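You operate a simulated robot arm through the tools that you are given. There is no shell and no other tool. Be economical: measure what you need, move in short steps, check, and stop when the job is done.

You run a simulated two-armed robot. Do the job below in one go: nothing can be reset, and whatever is moved stays where it is left.

Task
Put the jar marked "Glue" from the packing table top in the gd. Open the straps drawer, put the oil can that says "Light" from the packing table top inside and shut the drawer again. Take the new block that says "Lot 22" from the packing table top and leave it on the top of the brown ledge. Take the putty jar and leave it in the drain pan. Take the wax jar and put it on the card on the rack top. Fetch the small carton that says "29" from the right end of the crate table and set it on the cream ply sheet on the rack top. Put the felt carton on the long bench top away on the rack top. Do these in any order. Set down upright: jar, oil can, wax jar, small carton, felt carton.

The check looks at the end state, three seconds after you hand in, the way a careful person would. Anything else that was tipped, shoved, dropped, spilled or broken makes it a failure. Flat cloth is picked up by pressing the open fingertips on it (5 to 10 N) and closing them slowly along it; thin cloth reads only 2 to 8 mm in the jaws.

Robot
Two 7-joint arms with two-finger grippers on one trunk, on a base that drives. Base frame: it is fixed to the floor where the robot stands at the start and does not move with it; the origin is under the middle of the robot, x ahead of it, y to its left, z up; the surface under the hand at the start is at about z = 0.8. Units: m, degrees, N and s.
The left shoulder is at the start at [0.057, 0.168, 1.053], the right one opposite. With the tool pointing down near the work surface each hand reaches from about 0.3 to 0.76 m from the robot's upright axis, wherever it stands, measured 20 degrees to its own side. Places, roughly: card [0.5, 8.5, 1.25]; dr strap [0.7, 0.9, 0.6]; drain pan (22x21x7 cm) [0.4, 13, 0.7]; felt carton [-3, 13.5, 1]; jar [0.5, 0, 0.75]; kit (27x23 cm) [0.6, 1.08, 0.8]; new block [0.75, 1, 0.75]; oil can [0.75, 1, 0.75]; ply sheet [0.75, 8.25, 1.25]; putty jar [0.5, 10, 1.25]; rack top [0.7, 9.4, 1.2]; small carton [-2, 12, 0.75]; straps drawer [0.6, 0.9, 0.6]; top of the brown ledge (13x29 cm) [0.4, 2.28, 0.8]; wax jar [0.75, 10.25, 1.25]. Payload 2.45 kg a hand.
The TCP of each hand is the grasp point between the finger pads, 0.026 m short of the fingertips. In the tool frame z runs along the fingers and y along their closing line. Largest opening 0.096 m; the body of the gripper starts 0.069 m behind the TCP.
Orientation is that of the tool frame in the base frame, as a unit quaternion [x, y, z, w]. With the fingers straight down and closing along the base's y, the tool's x points along the base's -x, its y along +y and its z along -z.

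Tools
- The arms move only by the tool step_arm. It takes "left_deltas", "right_deltas" or both (then of equal length, played together; a hand with none holds still); each is a list of rows, each a list of 7 numbers: the finger opening in m, from 0 to 0.096, then the shift along the base's x, y, z in m, then the turn, a rotation vector about the base's x, y, z in degrees. In form: [[fingers, x, y, z, wx, wy, wz], ...]. A call has 1 to 20 rows; each row shifts and turns the commanded pose from where the row before left it. Rows are played at 5 a second. More than 0.05 m and 8.6 degrees between two rows, or a gripper value outside its range, and nothing of the call is played. A pose out of reach is approached as far as the arm can. The call stops where the force on the tool passes 40 N (or 10 N more than at its start, if that is more) or the arm is blocked; 0.2 s more then pass. The fingers move at their own pace and stop on an object; they squeeze with about 22 N. The grip force told is the motor's: it shows also when the fingers shut on nothing. Time passes only in rows, and 0.2 s behind the last, so rows that do not move let the fingers close. The reply holds the time, the measured pose of the TCP, the force on the tool along the base axes, the opening and the grip force, in the units named above and with some noise, with the torque about the TCP (base axes, N m) and any sound that the robot's microphone picked up.
- Cameras (640 x 400 px; columns grow to the right, rows downward): "scene" is now at [0.1324, 0.0546, 1.5133]; the picture's right is [0.69, -0.72, 0.00], its down [-0.63, -0.60, -0.49] and it looks along [0.35, 0.34, -0.87] (base axes); focal length 214 px, centre (320, 200). "left" rides on the left gripper at [0.082, -0.003, -0.098] in its tool frame; the picture's right is [0.04, 1.00, 0.00], its down [-0.73, 0.03, -0.68] and it looks along [-0.68, 0.03, 0.73] (tool axes); focal length 256 px, centre (320, 200). "right" rides on the right gripper at [0.082, 0.003, -0.098] in its tool frame; the picture's right is [-0.04, 1.00, 0.00], its down [-0.73, -0.03, -0.68] and it looks along [-0.68, -0.03, 0.73] (tool axes); focal length 256 px, centre (320, 200). There is no depth. A picture from a camera that has moved, and an enlarged one, comes with that camera's place and axes in the base frame and with its lens.
- grab_frame(camera): a new picture of that camera. The clock stands still meanwhile.
- lift_body(by): slides the trunk up (or, below 0, down) by that many m; the arms and the scene camera ride with it, the base frame stays. It gives what a move gives, with no picture.
- drive_base(legs): drives the robot by 1 to 6 legs, each [ahead, left, turn to the left] in m, m and degrees, along the robot's own axes; the way and the turn of a leg run together, so that a leg with both is an arc; at most 1.5 m and 180 degrees a leg. The arms and the cameras ride along, it lands a little off, and it stops where it bumps. It gives what a move gives.
- pan_tilt(pan, tilt): turns the head with the scene camera to pan (to the left, within 120 degrees either way) and tilt (down, from -29 to 69), counted from straight ahead of the robot. It gives what a move gives.
- enlarge(camera, box): a new picture of the part [left, top, right, bottom] of that camera's present view, enlarged. The clock stands still meanwhile.
- job_done(): hands the job in; it is judged then, once.

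Work in short steps. Places have to be worked out from the pictures, the camera data and where the tool is seen: move nearer, look again, correct. Check each grasp and each placing, and mend what went wrong. You have 483 turns and 246 pictures in all, those below and enlarged ones among them. Open the grippers and draw the arms clear of the work before you hand the job in, unless the task says otherwise; then end with one line.

The tools are called after "Call:" as a command line: name --argument value ..., lists and objects as JSON in quotes. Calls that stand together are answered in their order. step_arm: Moves the arms, as the interface text tells. Its arguments: {"type":"object","properties":{"left_deltas":{"type":"array"},"right_deltas":{"type":"array"}},"required":[]} The other tools are called the same way: lift_body (by) slides the trunk up or down; drive_base (legs) drives the base; pan_tilt (pan, tilt) turns the head that bears the scene camera; grab_frame (camera) takes a picture; enlarge (camera, box) takes an enlarged picture of a part of a camera's view; job_done () hands the job in.

At the start:

```text
time_s: 0.0
left_tcp_pos: [0.3738, 0.4059, 1.1017]
left_tcp_rot: [-0.001, 1.0, -0.002, 0.0]
left_contact_force: [0.4, -0.1, 0.0]
left_moment: [-0.02, 0.0, 0.01]
left_finger_gap: 0.0961
left_grip_force: 0.0
right_tcp_pos: [0.4508, 0.0401, 1.0647]
right_tcp_rot: [0.0, 1.0, -0.002, 0.0]
right_contact_force: [0.0, 0.7, -0.6]
right_moment: [-0.01, -0.02, 0.0]
right_finger_gap: 0.0959
right_grip_force: 0.0
trunk travel left (down, up): [-0.225, 0.342]
robot x, y, heading: [0.0003, 0.0002, 0.0]
head pan, tilt: [43.7, 60.5]
```

scene: 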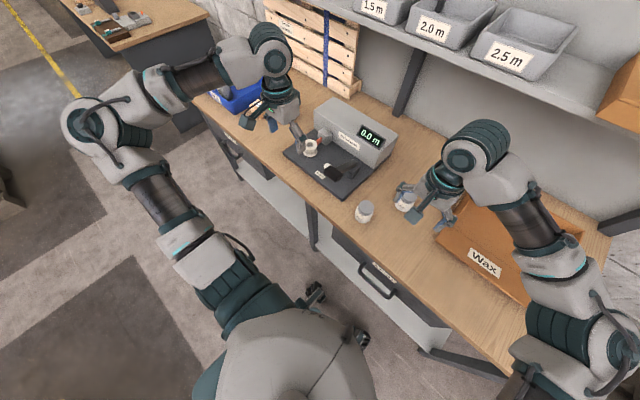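
right: 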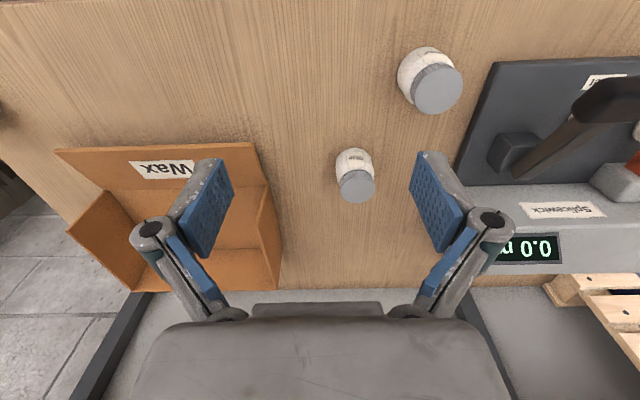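
left: 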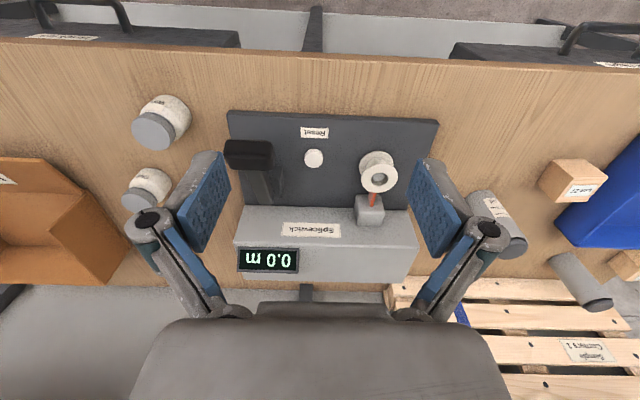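

I start by looking at the table with enlarged views to read the labels.

Call:
enlarge --camera "left" --box '[420, 100, 640, 400]'

Call:
enlarge --camera "right" --box '[300, 20, 480, 220]'

Call:
pan_tilt --pan 0 --tilt 35

Call:
grab_frame --camera "scene"

```text
1.33 times, centred on (530, 250) of left
camera zoom: at [0.2916, 0.3997, 1.201], right [-0.04, 1.0, 0.0], down [0.73, 0.03, 0.68], along [0.68, 0.03, -0.73], focal length 341 px, centre (40, 133)
```

zoom: 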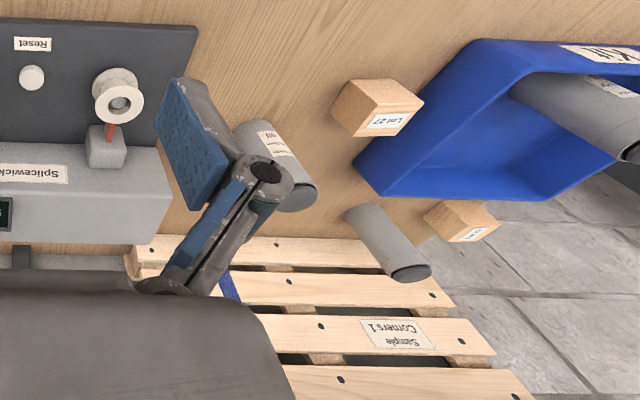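

```text
2.00 times, centred on (390, 120) of right
camera zoom: at [0.3697, 0.046, 1.1632], right [0.04, 1.0, -0.01], down [0.73, -0.03, 0.68], along [0.68, -0.03, -0.73], focal length 512 px, centre (180, 360)
```

zoom: 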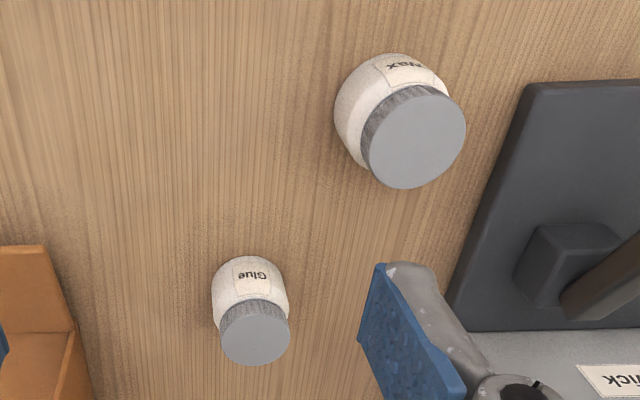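

```text
time_s: 1.1
left_tcp_pos: [0.3717, 0.402, 1.1052]
left_tcp_rot: [-0.001, 1.0, -0.001, 0.001]
left_contact_force: [0.5, -0.2, 0.2]
left_moment: [0.0, 0.0, -0.04]
left_finger_gap: 0.096
left_grip_force: 0.1
right_tcp_pos: [0.4482, 0.0383, 1.066]
right_tcp_rot: [0.0, 1.0, -0.001, 0.001]
right_contact_force: [0.1, 0.2, 0.3]
right_moment: [0.02, -0.01, 0.0]
right_finger_gap: 0.0961
right_grip_force: 0.1
trunk travel left (down, up): [-0.225, 0.342]
robot x, y, heading: [0.0013, 0.0011, -0.1]
head pan, tilt: [0.0, 35.0]
```

```text
240 pictures are left
camera scene: at [0.173, 0.0085, 1.5482], right [0.0, -1.0, 0.0], down [-0.58, 0.0, -0.82], along [0.82, 0.0, -0.58], focal length 214 px, centre (320, 200)
```

scene: 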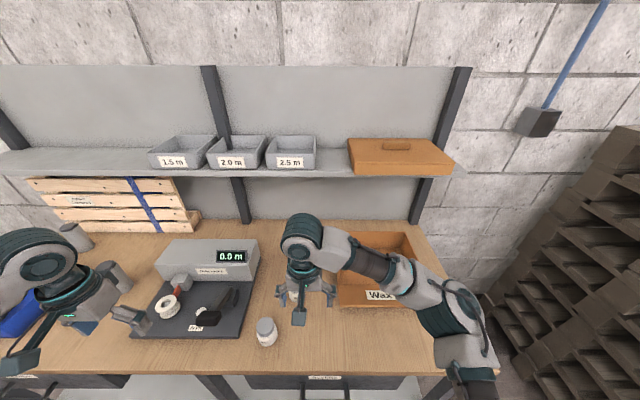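

The Glue jar is the smaller one; the larger says Wax. I need to find "gd" and read the drawer labels.

Call:
pan_tilt --pan 0 --tilt 69

Call:
grab_frame --camera "scene"

Call:
enlarge --camera "left" --box '[0, 0, 320, 200]'

Call:
pan_tilt --pan 60 --tilt 35

Call:
grab_frame --camera "scene"

```text
time_s: 2.1
left_tcp_pos: [0.37, 0.3995, 1.1054]
left_tcp_rot: [-0.001, 1.0, -0.001, 0.001]
left_contact_force: [-0.2, 0.8, 0.4]
left_moment: [0.0, -0.02, -0.01]
left_finger_gap: 0.0961
left_grip_force: 0.0
right_tcp_pos: [0.4482, 0.0362, 1.0659]
right_tcp_rot: [0.0, 1.0, -0.001, 0.002]
right_contact_force: [-0.2, -1.1, -0.3]
right_moment: [-0.02, 0.01, -0.01]
right_finger_gap: 0.0959
right_grip_force: 0.1
trunk travel left (down, up): [-0.225, 0.342]
robot x, y, heading: [-0.0017, -0.0018, -0.1]
head pan, tilt: [0.0, 68.8]
```

```text
239 pictures are left
camera scene: at [0.1406, 0.006, 1.5048], right [0.0, -1.0, 0.0], down [-0.93, 0.0, -0.36], along [0.36, 0.0, -0.93], focal length 214 px, centre (320, 200)
```

scene: 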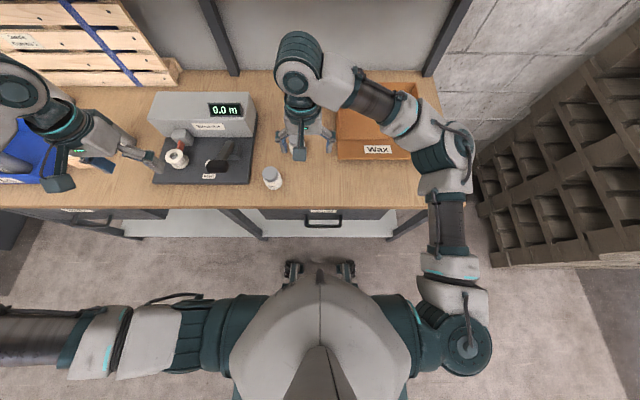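

```text
2.00 times, centred on (160, 100) of left
camera zoom: at [0.288, 0.3952, 1.2038], right [-0.04, 1.0, 0.0], down [0.73, 0.03, 0.68], along [0.68, 0.03, -0.73], focal length 512 px, centre (640, 400)
```

zoom: 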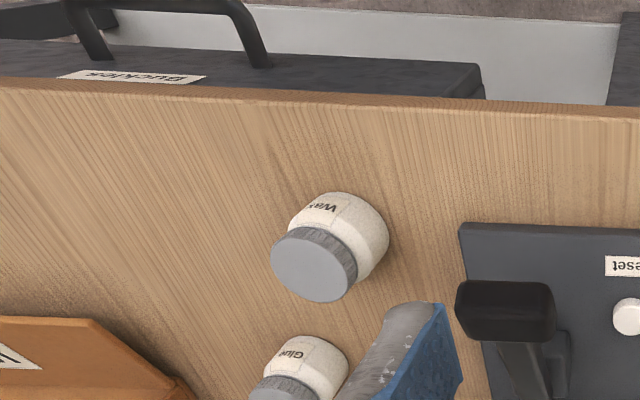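

```text
time_s: 3.4
left_tcp_pos: [0.3698, 0.3998, 1.1061]
left_tcp_rot: [-0.001, 1.0, -0.001, 0.001]
left_contact_force: [-0.2, -0.3, 0.4]
left_moment: [-0.01, 0.04, -0.04]
left_finger_gap: 0.096
left_grip_force: 0.1
right_tcp_pos: [0.4483, 0.0366, 1.0676]
right_tcp_rot: [0.0, 1.0, -0.001, 0.002]
right_contact_force: [-0.7, -0.7, -0.2]
right_moment: [0.0, 0.01, -0.01]
right_finger_gap: 0.0958
right_grip_force: 0.1
trunk travel left (down, up): [-0.225, 0.342]
robot x, y, heading: [0.0002, 0.0033, -0.1]
head pan, tilt: [60.0, 35.0]
```

```text
237 pictures are left
camera scene: at [0.1288, 0.082, 1.5482], right [0.87, -0.5, 0.0], down [-0.29, -0.5, -0.82], along [0.41, 0.71, -0.58], focal length 214 px, centre (320, 200)
```

scene: 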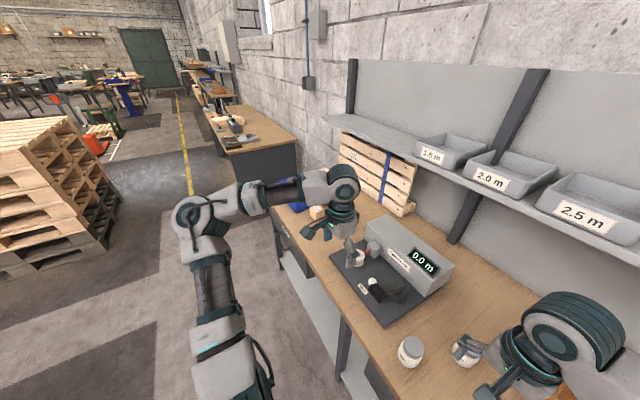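

Right drawer is "Buckles". I'll move the left arm back a bit later; first I enlarge the blue bin area.

Call:
enlarge --camera "left" --box '[520, 120, 640, 320]'

Call:
enlarge --camera "scene" --box '[200, 80, 360, 180]'

Call:
enlarge --camera "scene" --box '[0, 0, 240, 150]'

```text
2.00 times, centred on (580, 220) of left
camera zoom: at [0.2881, 0.3952, 1.2036], right [-0.04, 1.0, 0.0], down [0.73, 0.03, 0.68], along [0.68, 0.03, -0.73], focal length 512 px, centre (-200, 160)
```

zoom: 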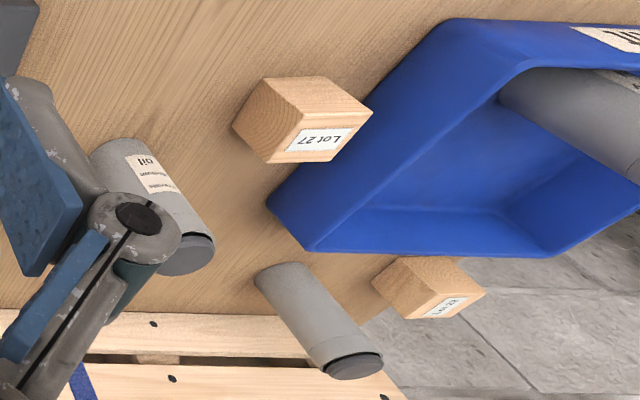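

```text
4.00 times, centred on (280, 130) of scene
camera zoom: at [0.1288, 0.082, 1.5482], right [0.87, -0.5, 0.0], down [-0.29, -0.5, -0.82], along [0.41, 0.71, -0.58], focal length 858 px, centre (480, 480)
```

zoom: 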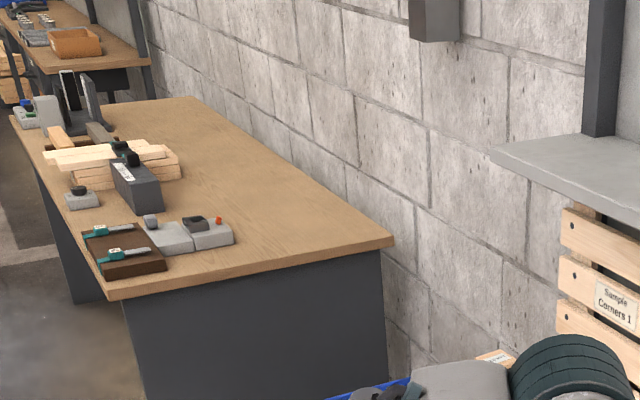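

```text
2.67 times, centred on (120, 75) of scene
camera zoom: at [0.1288, 0.082, 1.5482], right [0.87, -0.5, 0.0], down [-0.29, -0.5, -0.82], along [0.41, 0.71, -0.58], focal length 572 px, centre (853, 533)
```

zoom: 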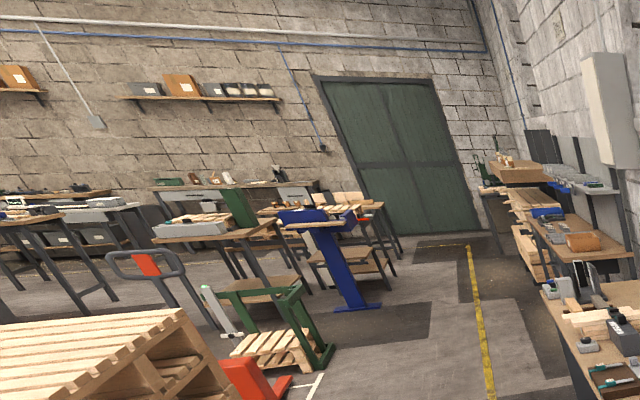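

The blue bin is at the far left end; I drive left about 0.75 m to look at it and the left drawer.

Call:
drive_base --legs '[[0, 0.75, 0]]'

Call:
pan_tilt --pan 10 --tilt 60

Call:
grab_frame --camera "scene"

Call:
grab_frame --camera "left"

Call:
grab_frame --camera "right"

```text
time_s: 7.5
left_tcp_pos: [0.3764, 1.1435, 1.1063]
left_tcp_rot: [0.003, 1.0, 0.001, 0.002]
left_contact_force: [0.0, 0.9, 0.3]
left_moment: [-0.02, -0.01, 0.02]
left_finger_gap: 0.0958
left_grip_force: 0.0
right_tcp_pos: [0.4506, 0.7798, 1.0665]
right_tcp_rot: [0.003, 1.0, 0.001, 0.001]
right_contact_force: [0.5, 0.0, -0.4]
right_moment: [-0.01, 0.02, 0.0]
right_finger_gap: 0.0962
right_grip_force: 0.0
trunk travel left (down, up): [-0.225, 0.342]
robot x, y, heading: [0.0039, 0.7487, -0.6]
head pan, tilt: [60.0, 35.0]
```

```text
time_s: 8.6
left_tcp_pos: [0.3723, 1.1516, 1.1045]
left_tcp_rot: [0.002, 1.0, -0.003, 0.002]
left_contact_force: [-0.7, 1.1, -0.1]
left_moment: [0.01, 0.0, 0.03]
left_finger_gap: 0.0958
left_grip_force: 0.0
right_tcp_pos: [0.4481, 0.787, 1.0673]
right_tcp_rot: [0.002, 1.0, -0.003, 0.003]
right_contact_force: [-0.3, -0.2, -0.3]
right_moment: [0.01, -0.02, 0.0]
right_finger_gap: 0.096
right_grip_force: 0.0
trunk travel left (down, up): [-0.225, 0.342]
robot x, y, heading: [0.0028, 0.746, -0.6]
head pan, tilt: [10.0, 60.0]
```

```text
233 pictures are left
camera scene: at [0.1529, 0.7719, 1.514], right [0.17, -0.99, 0.01], down [-0.86, -0.15, -0.5], along [0.49, 0.08, -0.87], focal length 214 px, centre (320, 200)
```

scene: 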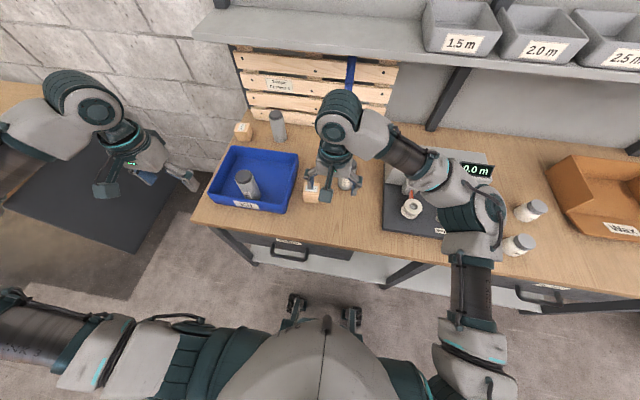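

```text
232 pictures are left
camera left: at [0.2897, 1.1477, 1.2033], right [-0.04, 1.0, -0.01], down [0.73, 0.03, 0.68], along [0.68, 0.02, -0.73], focal length 256 px, centre (320, 200)
```

left: 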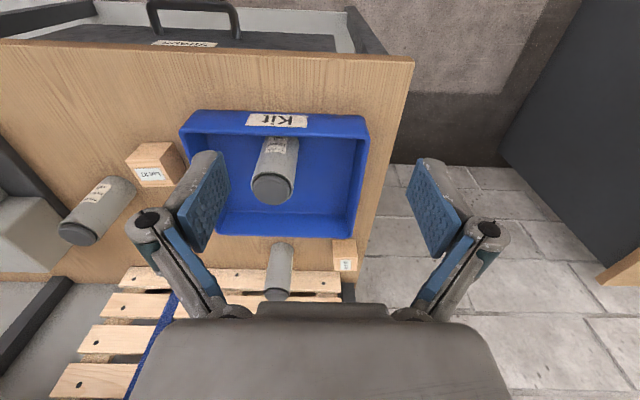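

```text
231 pictures are left
camera right: at [0.3656, 0.7938, 1.166], right [0.05, 1.0, -0.01], down [0.73, -0.03, 0.68], along [0.68, -0.04, -0.73], focal length 256 px, centre (320, 200)
```

right: 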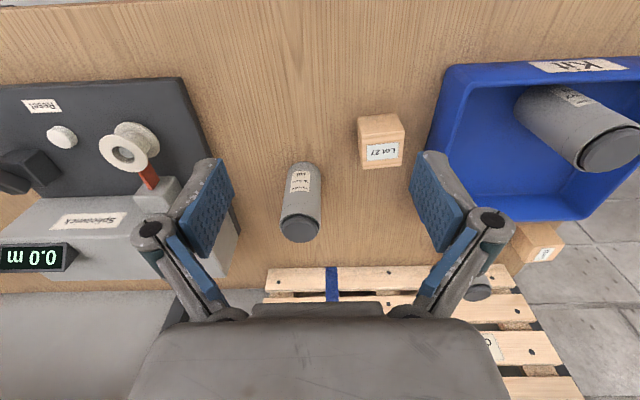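

The bin reads "Kit". I read the oil can labels.

Call:
enlarge --camera "right" --box '[260, 100, 420, 250]'

Call:
enlarge --camera "left" --box '[220, 100, 380, 300]'

Call:
enlarge --camera "scene" --box '[210, 90, 370, 220]'

```text
2.67 times, centred on (340, 175) of right
camera zoom: at [0.3656, 0.7938, 1.166], right [0.05, 1.0, -0.01], down [0.73, -0.03, 0.68], along [0.68, -0.04, -0.73], focal length 683 px, centre (267, 267)
```

zoom: 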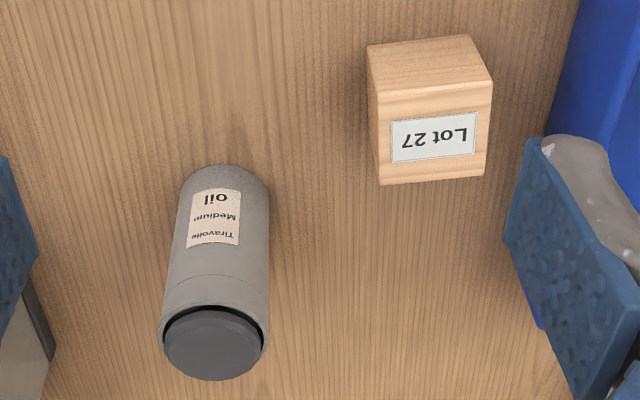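

```text
2.00 times, centred on (300, 200) of left
camera zoom: at [0.2897, 1.1477, 1.2033], right [-0.04, 1.0, -0.01], down [0.73, 0.03, 0.68], along [0.68, 0.02, -0.73], focal length 512 px, centre (360, 200)
```

zoom: 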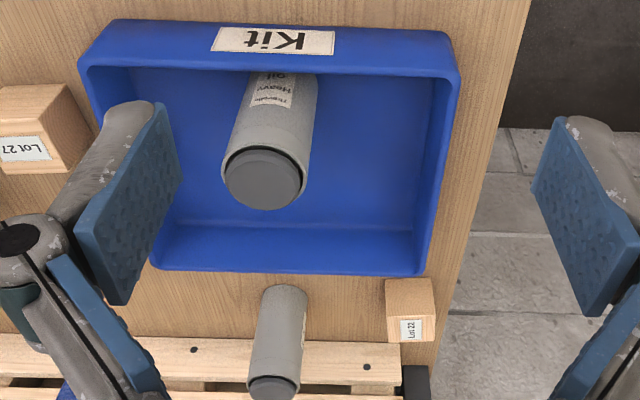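

```text
3.08 times, centred on (290, 155) of scene
camera zoom: at [0.1529, 0.7719, 1.514], right [0.17, -0.99, 0.01], down [-0.86, -0.15, -0.5], along [0.49, 0.08, -0.87], focal length 660 px, centre (412, 338)
```

zoom: 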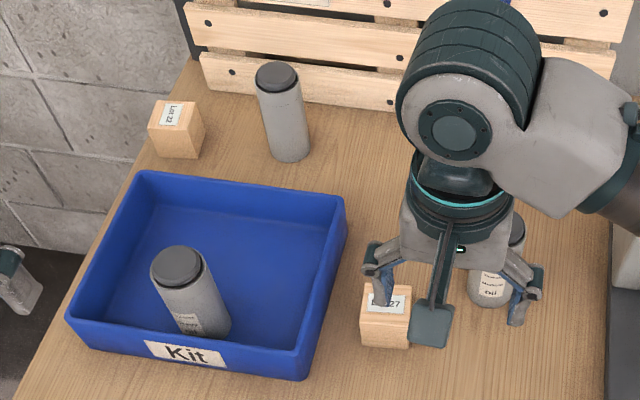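

Medium (right), Heavy (in kit); so Light should be the one behind the kit, at about [0.85,1.07,0.8]; Lot 22 block at about [0.82,1.235]. Table top is z≈0.80. I move forward slightly and left to reach them.

Call:
drive_base --legs '[[0.12, 0.15, 0]]'

Call:
pan_tilt --pan 20 --tilt 45

Call:
grab_frame --camera "scene"

Call:
grab_frame --camera "left"

```text
time_s: 10.2
left_tcp_pos: [0.4944, 1.2962, 1.1057]
left_tcp_rot: [0.004, 1.0, -0.001, 0.003]
left_contact_force: [0.3, -0.2, -1.2]
left_moment: [-0.04, 0.04, 0.01]
left_finger_gap: 0.0962
left_grip_force: 0.0
right_tcp_pos: [0.5683, 0.933, 1.0681]
right_tcp_rot: [0.003, 1.0, -0.001, 0.003]
right_contact_force: [0.4, -0.6, 0.4]
right_moment: [-0.03, 0.01, 0.0]
right_finger_gap: 0.096
right_grip_force: 0.0
trunk travel left (down, up): [-0.225, 0.342]
robot x, y, heading: [0.1223, 0.8953, -0.6]
head pan, tilt: [10.0, 60.0]
```

```text
time_s: 11.0
left_tcp_pos: [0.4901, 1.2905, 1.1078]
left_tcp_rot: [0.003, 1.0, 0.002, 0.004]
left_contact_force: [-0.9, -0.6, 1.0]
left_moment: [0.03, -0.03, 0.0]
left_finger_gap: 0.0959
left_grip_force: 0.1
right_tcp_pos: [0.5666, 0.9272, 1.0693]
right_tcp_rot: [0.004, 1.0, 0.001, 0.003]
right_contact_force: [0.6, -0.2, 0.3]
right_moment: [0.07, 0.02, 0.01]
right_finger_gap: 0.0959
right_grip_force: 0.1
trunk travel left (down, up): [-0.225, 0.342]
robot x, y, heading: [0.1212, 0.8963, -0.4]
head pan, tilt: [20.0, 45.0]
```

```text
227 pictures are left
camera scene: at [0.2849, 0.9161, 1.5336], right [0.33, -0.94, -0.01], down [-0.67, -0.23, -0.71], along [0.66, 0.24, -0.71], focal length 214 px, centre (320, 200)
```

scene: 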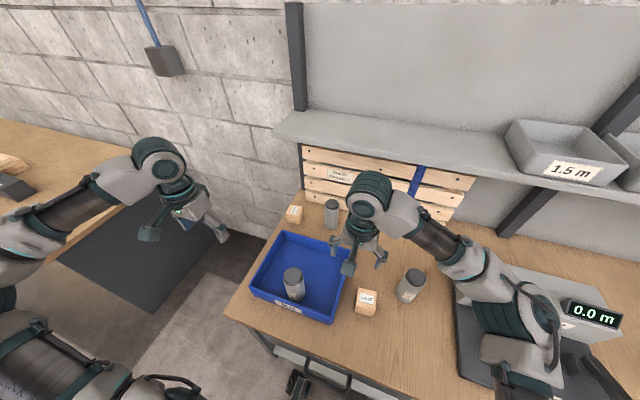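

```text
226 pictures are left
camera left: at [0.4079, 1.2857, 1.2075], right [-0.03, 1.0, 0.0], down [0.73, 0.02, 0.69], along [0.69, 0.03, -0.73], focal length 256 px, centre (320, 200)
```

left: 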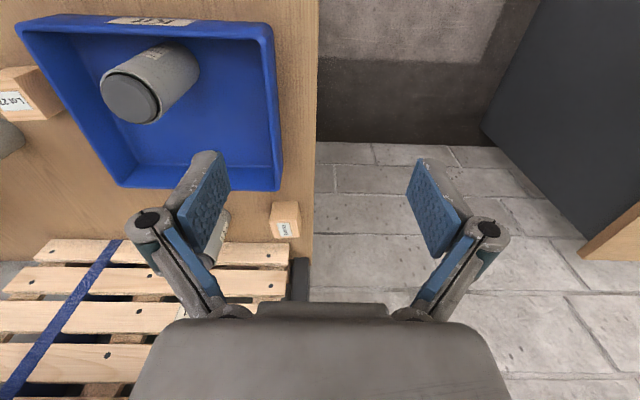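

I enlarge the can and block for precise location.

Call:
enlarge --camera "scene" --box '[260, 180, 360, 250]'

Call:
enlarge --camera "left" --box '[180, 180, 340, 300]'

Call:
enlarge --camera "right" --box '[160, 100, 640, 400]'

```text
5.71 times, centred on (310, 215) of scene
camera zoom: at [0.2849, 0.9161, 1.5336], right [0.33, -0.94, -0.01], down [-0.67, -0.23, -0.71], along [0.66, 0.24, -0.71], focal length 1226 px, centre (377, 114)
```

zoom: 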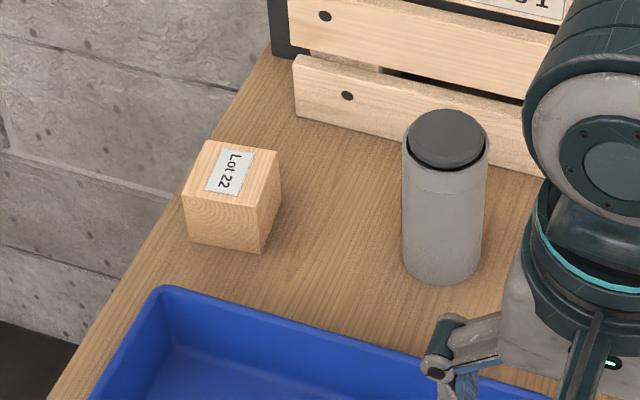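

```text
3.33 times, centred on (260, 240) of left
camera zoom: at [0.4079, 1.2857, 1.2075], right [-0.03, 1.0, 0.0], down [0.73, 0.02, 0.69], along [0.69, 0.03, -0.73], focal length 853 px, centre (520, 67)
```

zoom: 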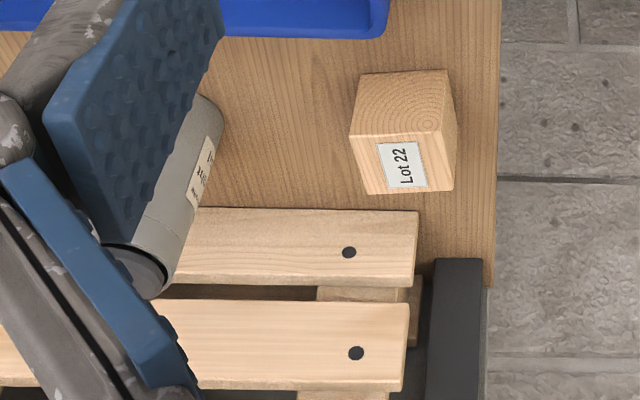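

```text
1.33 times, centred on (400, 250) of right
camera zoom: at [0.4836, 0.9323, 1.1672], right [0.05, 1.0, 0.0], down [0.73, -0.04, 0.68], along [0.68, -0.03, -0.73], focal length 341 px, centre (213, 133)
```

zoom: 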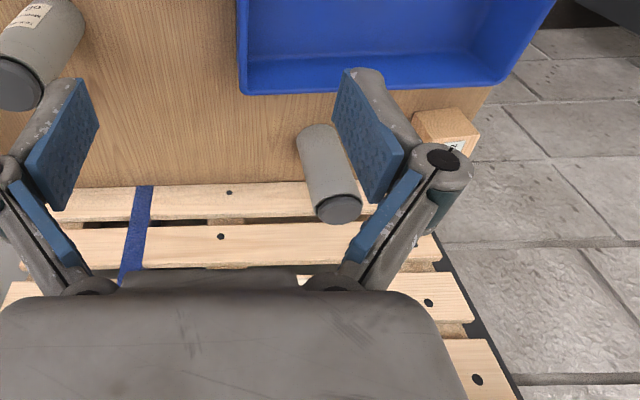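

Can: axis ≈[0.832,1.066], top z≈0.94; block ≈[0.828,1.23], 5.5 cm. I pull the right hand aside and tilt the left hand 20° forward while moving it toward the can.

Call:
step_arm --left_deltas '[[0.096, 0, 0, 0.01, 0, -6.7, 0], [0.096, 0, 0, 0.01, 0, -6.7, 0], [0.096, 0, 0, 0, 0, -6.6, 0], [0.096, 0.04, -0.03, 0, 0, 0, 0], [0.096, 0.045, -0.03, 0, 0, 0, 0], [0.096, 0.045, -0.03, 0, 0, 0, 0]]' --right_deltas '[[0.096, -0.02, -0.04, 0.01, 0, 0, 0], [0.096, -0.02, -0.04, 0.01, 0, 0, 0], [0.096, -0.02, -0.04, 0.01, 0, 0, 0], [0.096, -0.02, -0.04, 0.01, 0, 0, 0], [0.096, -0.02, -0.04, 0, 0, 0, 0], [0.096, -0.02, -0.03, 0, 0, 0, 0]]'

Call:
grab_frame --camera "left"

```text
refused: row 5 steps farther than a row can; nothing moved
```

```text
222 pictures are left
camera left: at [0.4079, 1.2857, 1.2075], right [-0.03, 1.0, 0.0], down [0.73, 0.02, 0.69], along [0.69, 0.03, -0.73], focal length 256 px, centre (320, 200)
```

left: 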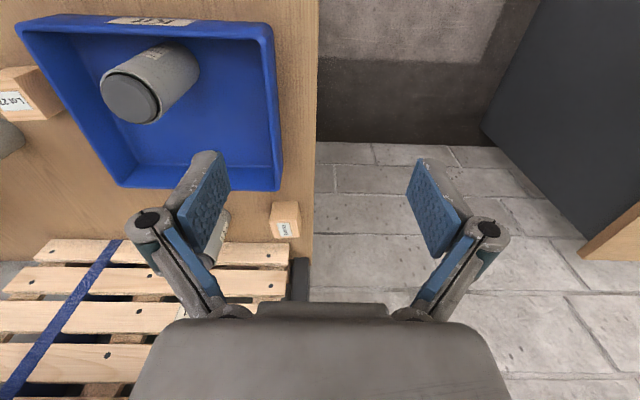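

The step norm must be ≤0.05 m; I shorten the steps.

Call:
step_arm --left_deltas '[[0.096, 0, 0, 0.01, 0, -6.7, 0], [0.096, 0, 0, 0.01, 0, -6.7, 0], [0.096, 0, 0, 0, 0, -6.6, 0], [0.096, 0.038, -0.028, 0, 0, 0, 0], [0.096, 0.038, -0.028, 0, 0, 0, 0], [0.096, 0.038, -0.028, 0, 0, 0, 0], [0.096, 0.038, -0.028, 0, 0, 0, 0]]' --right_deltas '[[0.096, -0.02, -0.04, 0.01, 0, 0, 0], [0.096, -0.02, -0.04, 0.01, 0, 0, 0], [0.096, -0.02, -0.04, 0.01, 0, 0, 0], [0.096, -0.02, -0.04, 0.01, 0, 0, 0], [0.096, -0.02, -0.04, 0, 0, 0, 0], [0.096, -0.02, -0.03, 0, 0, 0, 0], [0.096, 0, 0, 0, 0, 0, 0]]'

Call:
grab_frame --camera "left"

```text
time_s: 12.6
left_tcp_pos: [0.6465, 1.1736, 1.127]
left_tcp_rot: [0.003, 0.984, 0.004, 0.176]
left_contact_force: [-0.6, -1.9, 0.4]
left_moment: [0.09, 0.04, 0.0]
left_finger_gap: 0.096
left_grip_force: 0.1
right_tcp_pos: [0.4469, 0.6917, 1.1073]
right_tcp_rot: [0.004, 1.0, 0.003, 0.003]
right_contact_force: [0.0, -0.7, -0.2]
right_moment: [0.06, 0.03, 0.0]
right_finger_gap: 0.0961
right_grip_force: 0.0
trunk travel left (down, up): [-0.225, 0.342]
robot x, y, heading: [0.1237, 0.8995, -0.1]
head pan, tilt: [20.0, 45.0]
```

```text
221 pictures are left
camera left: at [0.5354, 1.1682, 1.192], right [-0.03, 1.0, -0.01], down [0.45, 0.02, 0.89], along [0.89, 0.03, -0.45], focal length 256 px, centre (320, 200)
```

left: 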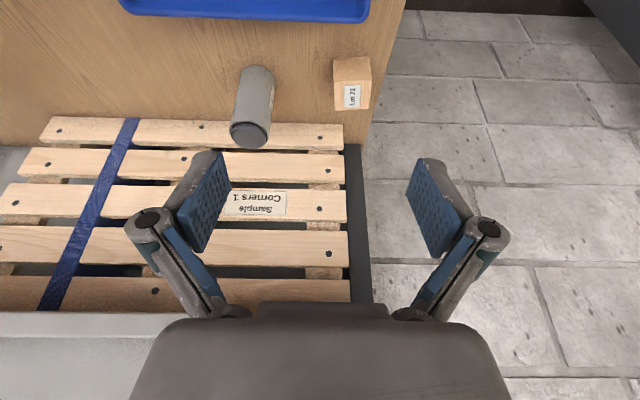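

Can axis refined to ≈[0.833,1.072]. Move over it, then check before descending.

Call:
step_arm --left_deltas '[[0.096, 0.033, -0.0254, -0.0205, 0, 0, 0], [0.096, 0.033, -0.0254, -0.0205, 0, 0, 0], [0.096, 0.033, -0.0254, -0.0205, 0, 0, 0], [0.096, 0.033, -0.0254, -0.0205, 0, 0, 0], [0.096, 0, 0, 0, 0, 0, 0]]'

Call:
grab_frame --camera "left"

Call:
grab_frame --camera "scene"

```text
time_s: 13.8
left_tcp_pos: [0.7652, 1.1029, 1.0479]
left_tcp_rot: [0.0, 0.984, -0.003, 0.18]
left_contact_force: [-1.0, 0.7, 0.0]
left_moment: [0.01, 0.01, -0.01]
left_finger_gap: 0.096
left_grip_force: 0.0
left hand out of reach, approached as far as the arm can: row 4
right_tcp_pos: [0.4437, 0.7144, 1.1122]
right_tcp_rot: [0.002, 1.0, -0.006, 0.005]
right_contact_force: [0.1, 0.1, -0.2]
right_moment: [0.06, -0.03, 0.01]
right_finger_gap: 0.096
right_grip_force: 0.0
trunk travel left (down, up): [-0.225, 0.342]
robot x, y, heading: [0.124, 0.9035, -0.3]
head pan, tilt: [20.0, 45.0]
```

```text
220 pictures are left
camera left: at [0.6539, 1.0985, 1.1131], right [-0.04, 1.0, -0.02], down [0.45, 0.04, 0.89], along [0.89, 0.02, -0.45], focal length 256 px, centre (320, 200)
```

left: 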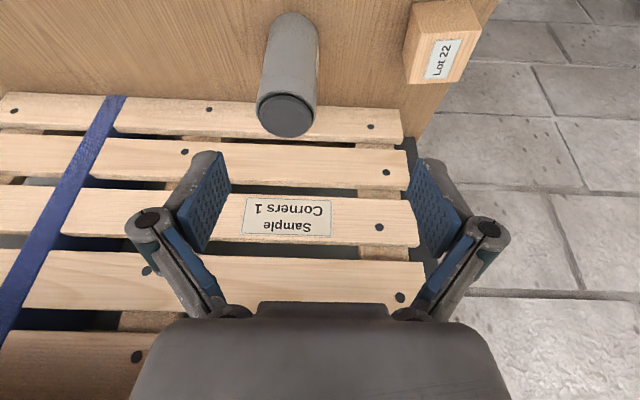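

```text
219 pictures are left
camera scene: at [0.2831, 0.9401, 1.5337], right [0.34, -0.94, 0.01], down [-0.67, -0.24, -0.7], along [0.66, 0.23, -0.71], focal length 214 px, centre (320, 200)
```

scene: 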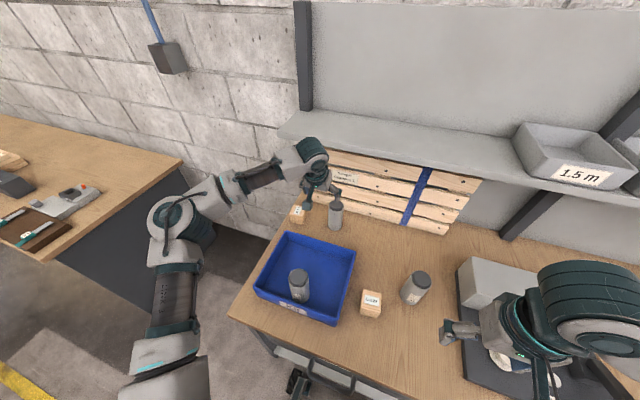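

Arm reached its limit. I retract the hand 7 cm in x and drive the base 7 cm forward.

Call:
step_arm --left_deltas '[[0.096, -0.035, 0, 0.02, 0, 0, 0], [0.096, -0.035, 0, 0.02, 0, 0, 0]]'

Call:
drive_base --legs '[[0.07, 0.0, 0]]'

Call:
grab_frame --camera "left"

```text
time_s: 14.4
left_tcp_pos: [0.6934, 1.0858, 1.0912]
left_tcp_rot: [0.003, 0.984, 0.001, 0.179]
left_contact_force: [0.2, -1.2, 0.4]
left_moment: [0.0, 0.01, 0.04]
left_finger_gap: 0.096
left_grip_force: 0.0
right_tcp_pos: [0.4432, 0.6997, 1.1088]
right_tcp_rot: [0.003, 1.0, 0.001, 0.005]
right_contact_force: [-0.5, 0.4, 0.3]
right_moment: [0.0, -0.01, 0.01]
right_finger_gap: 0.0959
right_grip_force: 0.1
trunk travel left (down, up): [-0.225, 0.342]
robot x, y, heading: [0.124, 0.9017, -0.4]
head pan, tilt: [20.0, 45.0]
```

```text
time_s: 15.4
left_tcp_pos: [0.745, 1.095, 1.0876]
left_tcp_rot: [-0.002, 0.984, 0.001, 0.176]
left_contact_force: [1.2, -0.1, -1.7]
left_moment: [0.01, 0.03, 0.04]
left_finger_gap: 0.0958
left_grip_force: 0.1
right_tcp_pos: [0.4971, 0.7059, 1.108]
right_tcp_rot: [0.001, 1.0, -0.001, 0.002]
right_contact_force: [0.9, -0.8, -0.2]
right_moment: [0.02, 0.04, -0.02]
right_finger_gap: 0.0961
right_grip_force: 0.1
trunk travel left (down, up): [-0.225, 0.342]
robot x, y, heading: [0.1688, 0.8997, -0.2]
head pan, tilt: [20.0, 45.0]
stopped in leg 1: the robot was blocked; the commanded pose is now the measured one
```

```text
218 pictures are left
camera left: at [0.6343, 1.0899, 1.152], right [-0.04, 1.0, -0.01], down [0.45, 0.03, 0.89], along [0.89, 0.03, -0.45], focal length 256 px, centre (320, 200)
```

left: 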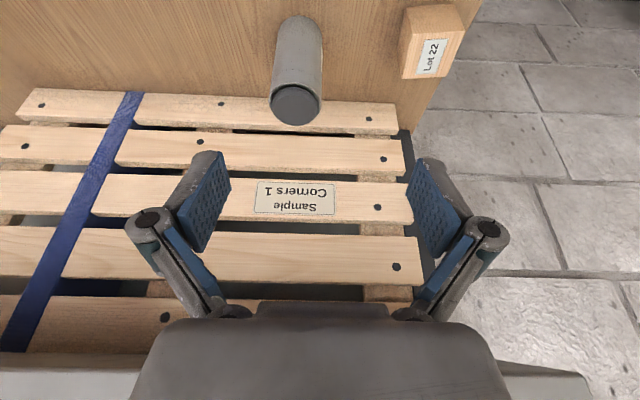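

Base is now blocked at x=0.169 (limit). Can axis ≈[0.831,1.07]. Approach.

Call:
step_arm --left_deltas '[[0.096, 0.0165, -0.0125, -0.0213, 0, 0, 0], [0.096, 0.0165, -0.0125, -0.0213, 0, 0, 0], [0.096, 0, 0, 0, 0, 0, 0]]'

Call:
grab_frame --camera "left"

```text
time_s: 16.2
left_tcp_pos: [0.7703, 1.0709, 1.0515]
left_tcp_rot: [-0.001, 0.983, -0.001, 0.181]
left_contact_force: [-0.4, -0.3, 0.5]
left_moment: [-0.02, 0.02, -0.01]
left_finger_gap: 0.096
left_grip_force: 0.1
right_tcp_pos: [0.4872, 0.7059, 1.1114]
right_tcp_rot: [0.0, 1.0, -0.001, 0.007]
right_contact_force: [-0.7, -0.8, -0.3]
right_moment: [-0.02, -0.05, -0.01]
right_finger_gap: 0.0959
right_grip_force: 0.1
trunk travel left (down, up): [-0.225, 0.342]
robot x, y, heading: [0.1718, 0.9002, 0.2]
head pan, tilt: [20.0, 45.0]
```

```text
217 pictures are left
camera left: at [0.6586, 1.0657, 1.1153], right [-0.04, 1.0, -0.02], down [0.44, 0.03, 0.9], along [0.9, 0.03, -0.44], focal length 256 px, centre (320, 200)
```

left: 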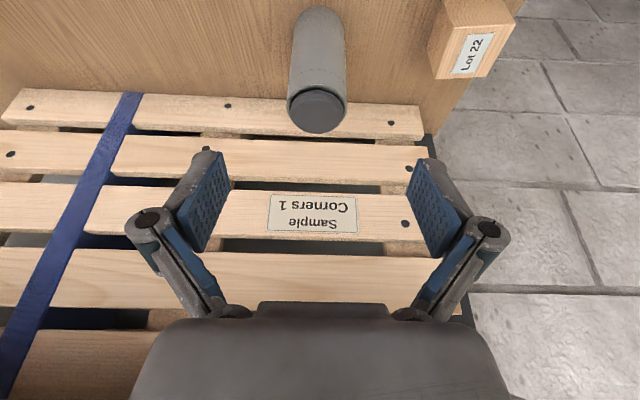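

Well centred. Descend along the tool onto the can.

Call:
step_arm --left_deltas '[[0.096, 0.0152, 0, -0.0386, 0, 0, 0], [0.096, 0.0152, 0, -0.0386, 0, 0, 0], [0.096, 0.0152, 0, -0.0386, 0, 0, 0], [0.096, 0.0152, 0, -0.0386, 0, 0, 0], [0.096, 0, 0, 0, 0, 0, 0]]'

Call:
grab_frame --camera "left"

```text
time_s: 17.4
left_tcp_pos: [0.825, 1.0803, 0.8963]
left_tcp_rot: [-0.002, 0.984, 0.0, 0.181]
left_contact_force: [-0.6, 0.3, -0.1]
left_moment: [-0.02, 0.0, -0.01]
left_finger_gap: 0.0957
left_grip_force: 0.0
left hand out of reach, approached as far as the arm can: row 4
right_tcp_pos: [0.49, 0.7062, 1.111]
right_tcp_rot: [0.0, 1.0, -0.002, 0.006]
right_contact_force: [0.2, -0.2, 0.0]
right_moment: [0.02, 0.0, -0.03]
right_finger_gap: 0.096
right_grip_force: 0.0
trunk travel left (down, up): [-0.225, 0.342]
robot x, y, heading: [0.1727, 0.9029, -0.2]
head pan, tilt: [20.0, 45.0]
```

```text
216 pictures are left
camera left: at [0.7132, 1.0752, 0.9602], right [-0.04, 1.0, -0.02], down [0.44, 0.03, 0.9], along [0.89, 0.03, -0.45], focal length 256 px, centre (320, 200)
```

left: 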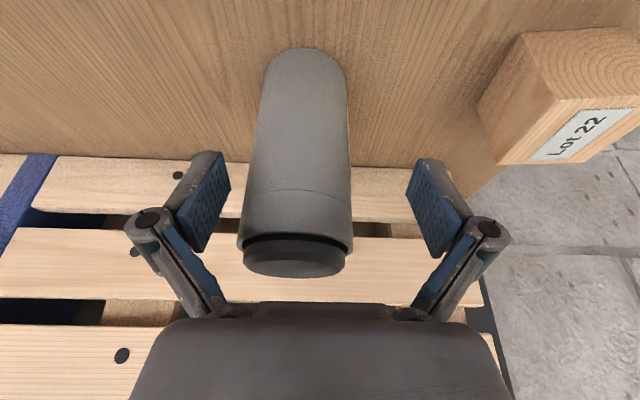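

Slight y offset of about 1 cm; correct by shifting right and a bit back, then close gently.

Call:
step_arm --left_deltas '[[0.096, -0.002, -0.008, 0, 0, 0, 0], [0.09, 0, 0, 0, 0, 0, 0], [0.07, 0, 0, 0, 0, 0, 0], [0.05, 0, 0, 0, 0, 0, 0], [0.04, 0, 0, 0, 0, 0, 0], [0.04, 0, 0, 0, 0, 0, 0]]'

Call:
grab_frame --camera "left"

```text
time_s: 18.8
left_tcp_pos: [0.8193, 1.0753, 0.8967]
left_tcp_rot: [-0.002, 0.984, 0.0, 0.18]
left_contact_force: [-0.6, -1.5, 3.1]
left_moment: [0.03, -0.03, -0.02]
left_finger_gap: 0.0563
left_grip_force: 22.1
left hand out of reach, approached as far as the arm can: row 1
right_tcp_pos: [0.4905, 0.7063, 1.1105]
right_tcp_rot: [0.0, 1.0, -0.002, 0.006]
right_contact_force: [-0.2, 0.5, 0.4]
right_moment: [0.02, 0.01, 0.01]
right_finger_gap: 0.096
right_grip_force: 0.1
trunk travel left (down, up): [-0.225, 0.342]
robot x, y, heading: [0.1743, 0.9053, -0.1]
head pan, tilt: [20.0, 45.0]
```

```text
215 pictures are left
camera left: at [0.708, 1.0697, 0.9609], right [-0.04, 1.0, -0.02], down [0.45, 0.03, 0.89], along [0.89, 0.03, -0.45], focal length 256 px, centre (320, 200)
```

left: 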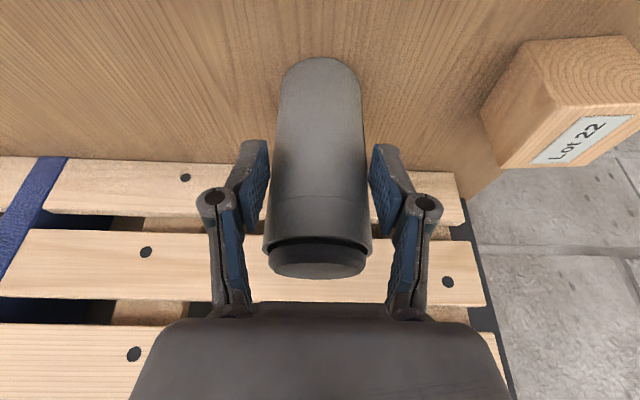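

Gripped (gap 0.056). Lift along the tool axis, then back.

Call:
step_arm --left_deltas '[[0.04, -0.01, 0, 0.03, 0, 0, 0], [0.04, -0.015, 0, 0.04, 0, 0, 0], [0.04, -0.025, 0, 0.04, 0, 0, 0], [0.04, -0.03, 0, 0.035, 0, 0, 0], [0.04, -0.03, 0, 0.035, 0, 0, 0], [0.04, -0.03, 0, 0.03, 0, 0, 0]]'

Call:
grab_frame --camera "left"

Call:
grab_frame --camera "right"

```text
time_s: 20.2
left_tcp_pos: [0.6774, 1.0758, 1.1085]
left_tcp_rot: [-0.002, 0.984, 0.0, 0.179]
left_contact_force: [-0.4, 0.1, -3.7]
left_moment: [0.0, 0.08, -0.03]
left_finger_gap: 0.0565
left_grip_force: 22.0
right_tcp_pos: [0.4893, 0.7057, 1.1118]
right_tcp_rot: [0.001, 1.0, -0.002, 0.006]
right_contact_force: [-0.5, 0.7, 0.7]
right_moment: [-0.02, -0.04, 0.02]
right_finger_gap: 0.096
right_grip_force: 0.0
trunk travel left (down, up): [-0.225, 0.342]
robot x, y, heading: [0.1722, 0.9014, 0.1]
head pan, tilt: [20.0, 45.0]
```

```text
214 pictures are left
camera left: at [0.5658, 1.0699, 1.172], right [-0.04, 1.0, -0.01], down [0.45, 0.03, 0.89], along [0.89, 0.03, -0.45], focal length 256 px, centre (320, 200)
```

left: 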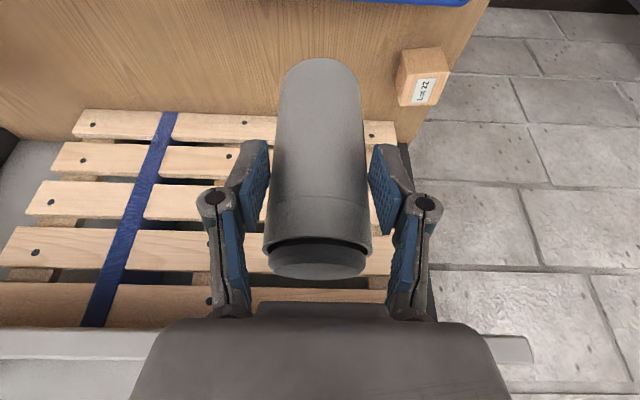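

```text
213 pictures are left
camera right: at [0.4071, 0.7113, 1.2084], right [0.04, 1.0, 0.0], down [0.72, -0.03, 0.69], along [0.69, -0.03, -0.73], focal length 256 px, centre (320, 200)
```

right: 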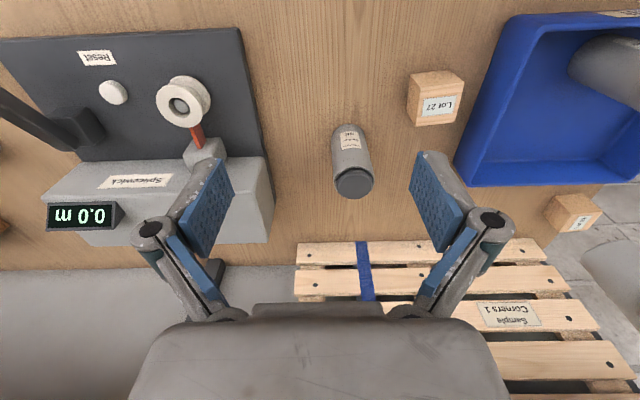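

Held (≈0.37 kg). Now back the base off to x≈-0.3 to work the drawer.

Call:
drive_base --legs '[[-0.48, 0.0, 0]]'

Call:
pan_tilt --pan 0 --tilt 40

Call:
grab_frame --camera "scene"

Call:
grab_frame --camera "right"

```text
time_s: 23.1
left_tcp_pos: [0.2054, 1.0754, 1.1064]
left_tcp_rot: [-0.002, 0.984, 0.001, 0.178]
left_contact_force: [0.5, 0.5, -2.9]
left_moment: [0.01, 0.1, -0.01]
left_finger_gap: 0.0561
left_grip_force: 21.7
right_tcp_pos: [0.0158, 0.7064, 1.1102]
right_tcp_rot: [0.0, 1.0, -0.001, 0.005]
right_contact_force: [0.1, -0.1, -0.8]
right_moment: [0.01, 0.0, 0.0]
right_finger_gap: 0.096
right_grip_force: 0.1
trunk travel left (down, up): [-0.225, 0.342]
robot x, y, heading: [-0.3051, 0.9021, -0.2]
head pan, tilt: [20.0, 45.0]
```

```text
time_s: 23.9
left_tcp_pos: [0.2001, 1.0749, 1.1083]
left_tcp_rot: [-0.001, 0.983, 0.0, 0.181]
left_contact_force: [-0.3, 0.6, -2.6]
left_moment: [0.04, 0.1, 0.0]
left_finger_gap: 0.0564
left_grip_force: 21.9
right_tcp_pos: [0.012, 0.7055, 1.1112]
right_tcp_rot: [0.0, 1.0, -0.001, 0.007]
right_contact_force: [0.9, -0.2, 0.2]
right_moment: [-0.01, -0.02, 0.0]
right_finger_gap: 0.096
right_grip_force: 0.0
trunk travel left (down, up): [-0.225, 0.342]
robot x, y, heading: [-0.2998, 0.9012, -0.1]
head pan, tilt: [0.0, 40.0]
```

```text
212 pictures are left
camera scene: at [-0.1328, 0.9016, 1.5407], right [0.0, -1.0, 0.0], down [-0.65, 0.0, -0.76], along [0.76, 0.0, -0.65], focal length 214 px, centre (320, 200)
```

scene: 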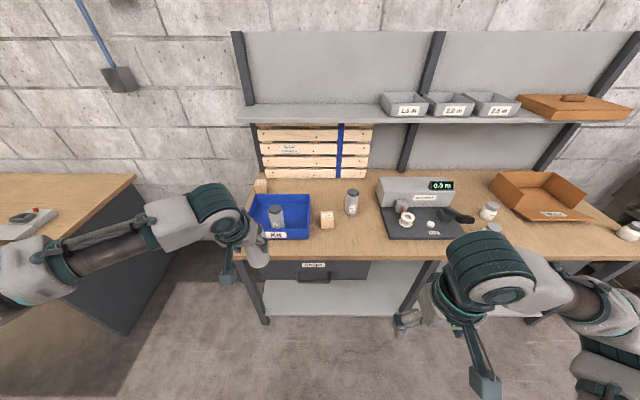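

```text
211 pictures are left
camera right: at [-0.0702, 0.7109, 1.2083], right [0.04, 1.0, 0.0], down [0.72, -0.03, 0.69], along [0.69, -0.03, -0.72], focal length 256 px, centre (320, 200)
```

right: 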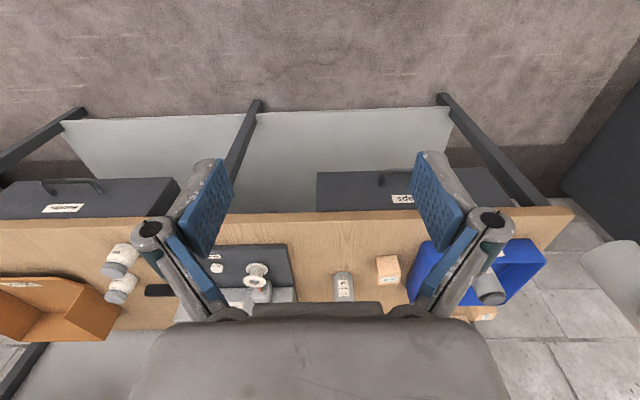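

I enlarge the drawer.

Call:
enlarge --camera "scene" --box '[230, 225, 390, 325]'

Call:
enlarge --camera "right" --box '[300, 140, 540, 230]'

```text
4.00 times, centred on (310, 275) of scene
camera zoom: at [-0.1328, 0.9016, 1.5407], right [0.0, -1.0, 0.0], down [-0.65, 0.0, -0.76], along [0.76, 0.0, -0.65], focal length 858 px, centre (360, -100)
```

zoom: 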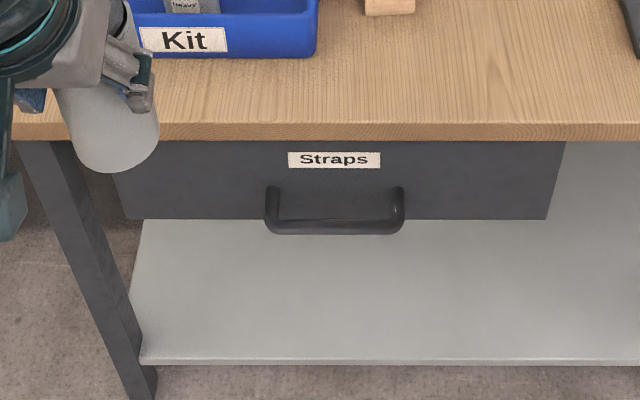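

```text
2.67 times, centred on (420, 185) of right
camera zoom: at [-0.0702, 0.7109, 1.2083], right [0.04, 1.0, 0.0], down [0.72, -0.03, 0.69], along [0.69, -0.03, -0.72], focal length 683 px, centre (53, 240)
```

zoom: 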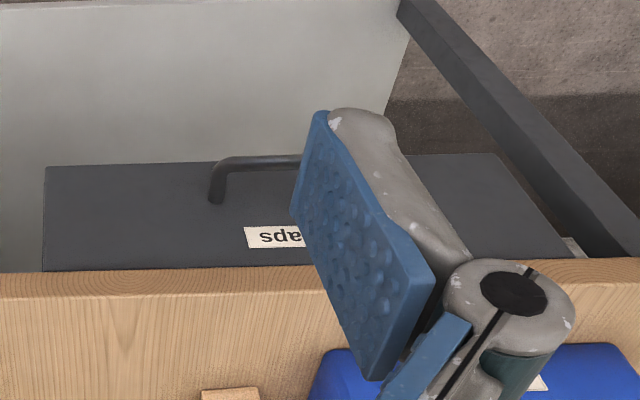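

Handle bar at about x 0.348, y 0.86–1.00, z 0.66; drawer face x≈0.387. I'll grip it with horizontal fingers closing vertically: first yaw the right hand 90°.

Call:
step_arm --right_deltas '[[0.096, 0.0098, 0.0132, -0.01, 0, 0, 8.2], [0.096, 0.0098, 0.0132, -0.01, 0, 0, 8.2], [0.096, 0.0098, 0.0132, -0.01, 0, 0, 8.2], [0.096, 0.0098, 0.0132, -0.01, 0, 0, 8.2], [0.096, 0.0098, 0.0132, -0.01, 0, 0, 8.2], [0.096, 0.0098, 0.0132, -0.01, 0, 0, 8.2], [0.096, 0.0098, 0.0132, -0.01, 0, 0, 8.2], [0.096, 0.0098, 0.0132, -0.01, 0, 0, 8.2], [0.096, 0.0098, 0.0132, -0.01, 0, 0, 8.2], [0.096, 0.0098, 0.0132, -0.01, 0, 0, 8.2], [0.096, 0.0098, 0.0132, -0.01, 0, 0, 8.0]]' --left_deltas '[[0.04, 0, 0.01, 0.005, 0, 0, 0], [0.04, 0, 0.01, 0.005, 0, 0, 0], [0.04, 0, 0.01, 0.005, 0, 0, 0], [0.04, 0, 0.01, 0.005, 0, 0, 0], [0.04, 0, 0.01, 0, 0, 0, 0], [0.04, 0, 0.01, 0, 0, 0, 0], [0.04, 0, 0.01, 0, 0, 0, 0], [0.04, 0, 0.01, 0, 0, 0, 0], [0.04, 0, 0.01, 0, 0, 0, 0], [0.04, 0, 0.01, 0, 0, 0, 0], [0.04, 0, 0, 0, 0, 0, 0]]'

```text
time_s: 26.3
left_tcp_pos: [0.2017, 1.1776, 1.1284]
left_tcp_rot: [-0.002, 0.984, 0.0, 0.181]
left_contact_force: [0.9, 0.0, -2.9]
left_moment: [-0.01, 0.07, 0.0]
left_finger_gap: 0.0562
left_grip_force: 21.4
right_tcp_pos: [0.1208, 0.8532, 1.0004]
right_tcp_rot: [0.707, -0.707, -0.005, -0.004]
right_contact_force: [0.3, -0.6, -0.1]
right_moment: [-0.01, -0.02, 0.01]
right_finger_gap: 0.096
right_grip_force: 0.1
trunk travel left (down, up): [-0.225, 0.342]
robot x, y, heading: [-0.3034, 0.9007, 0.1]
head pan, tilt: [0.0, 40.0]
```

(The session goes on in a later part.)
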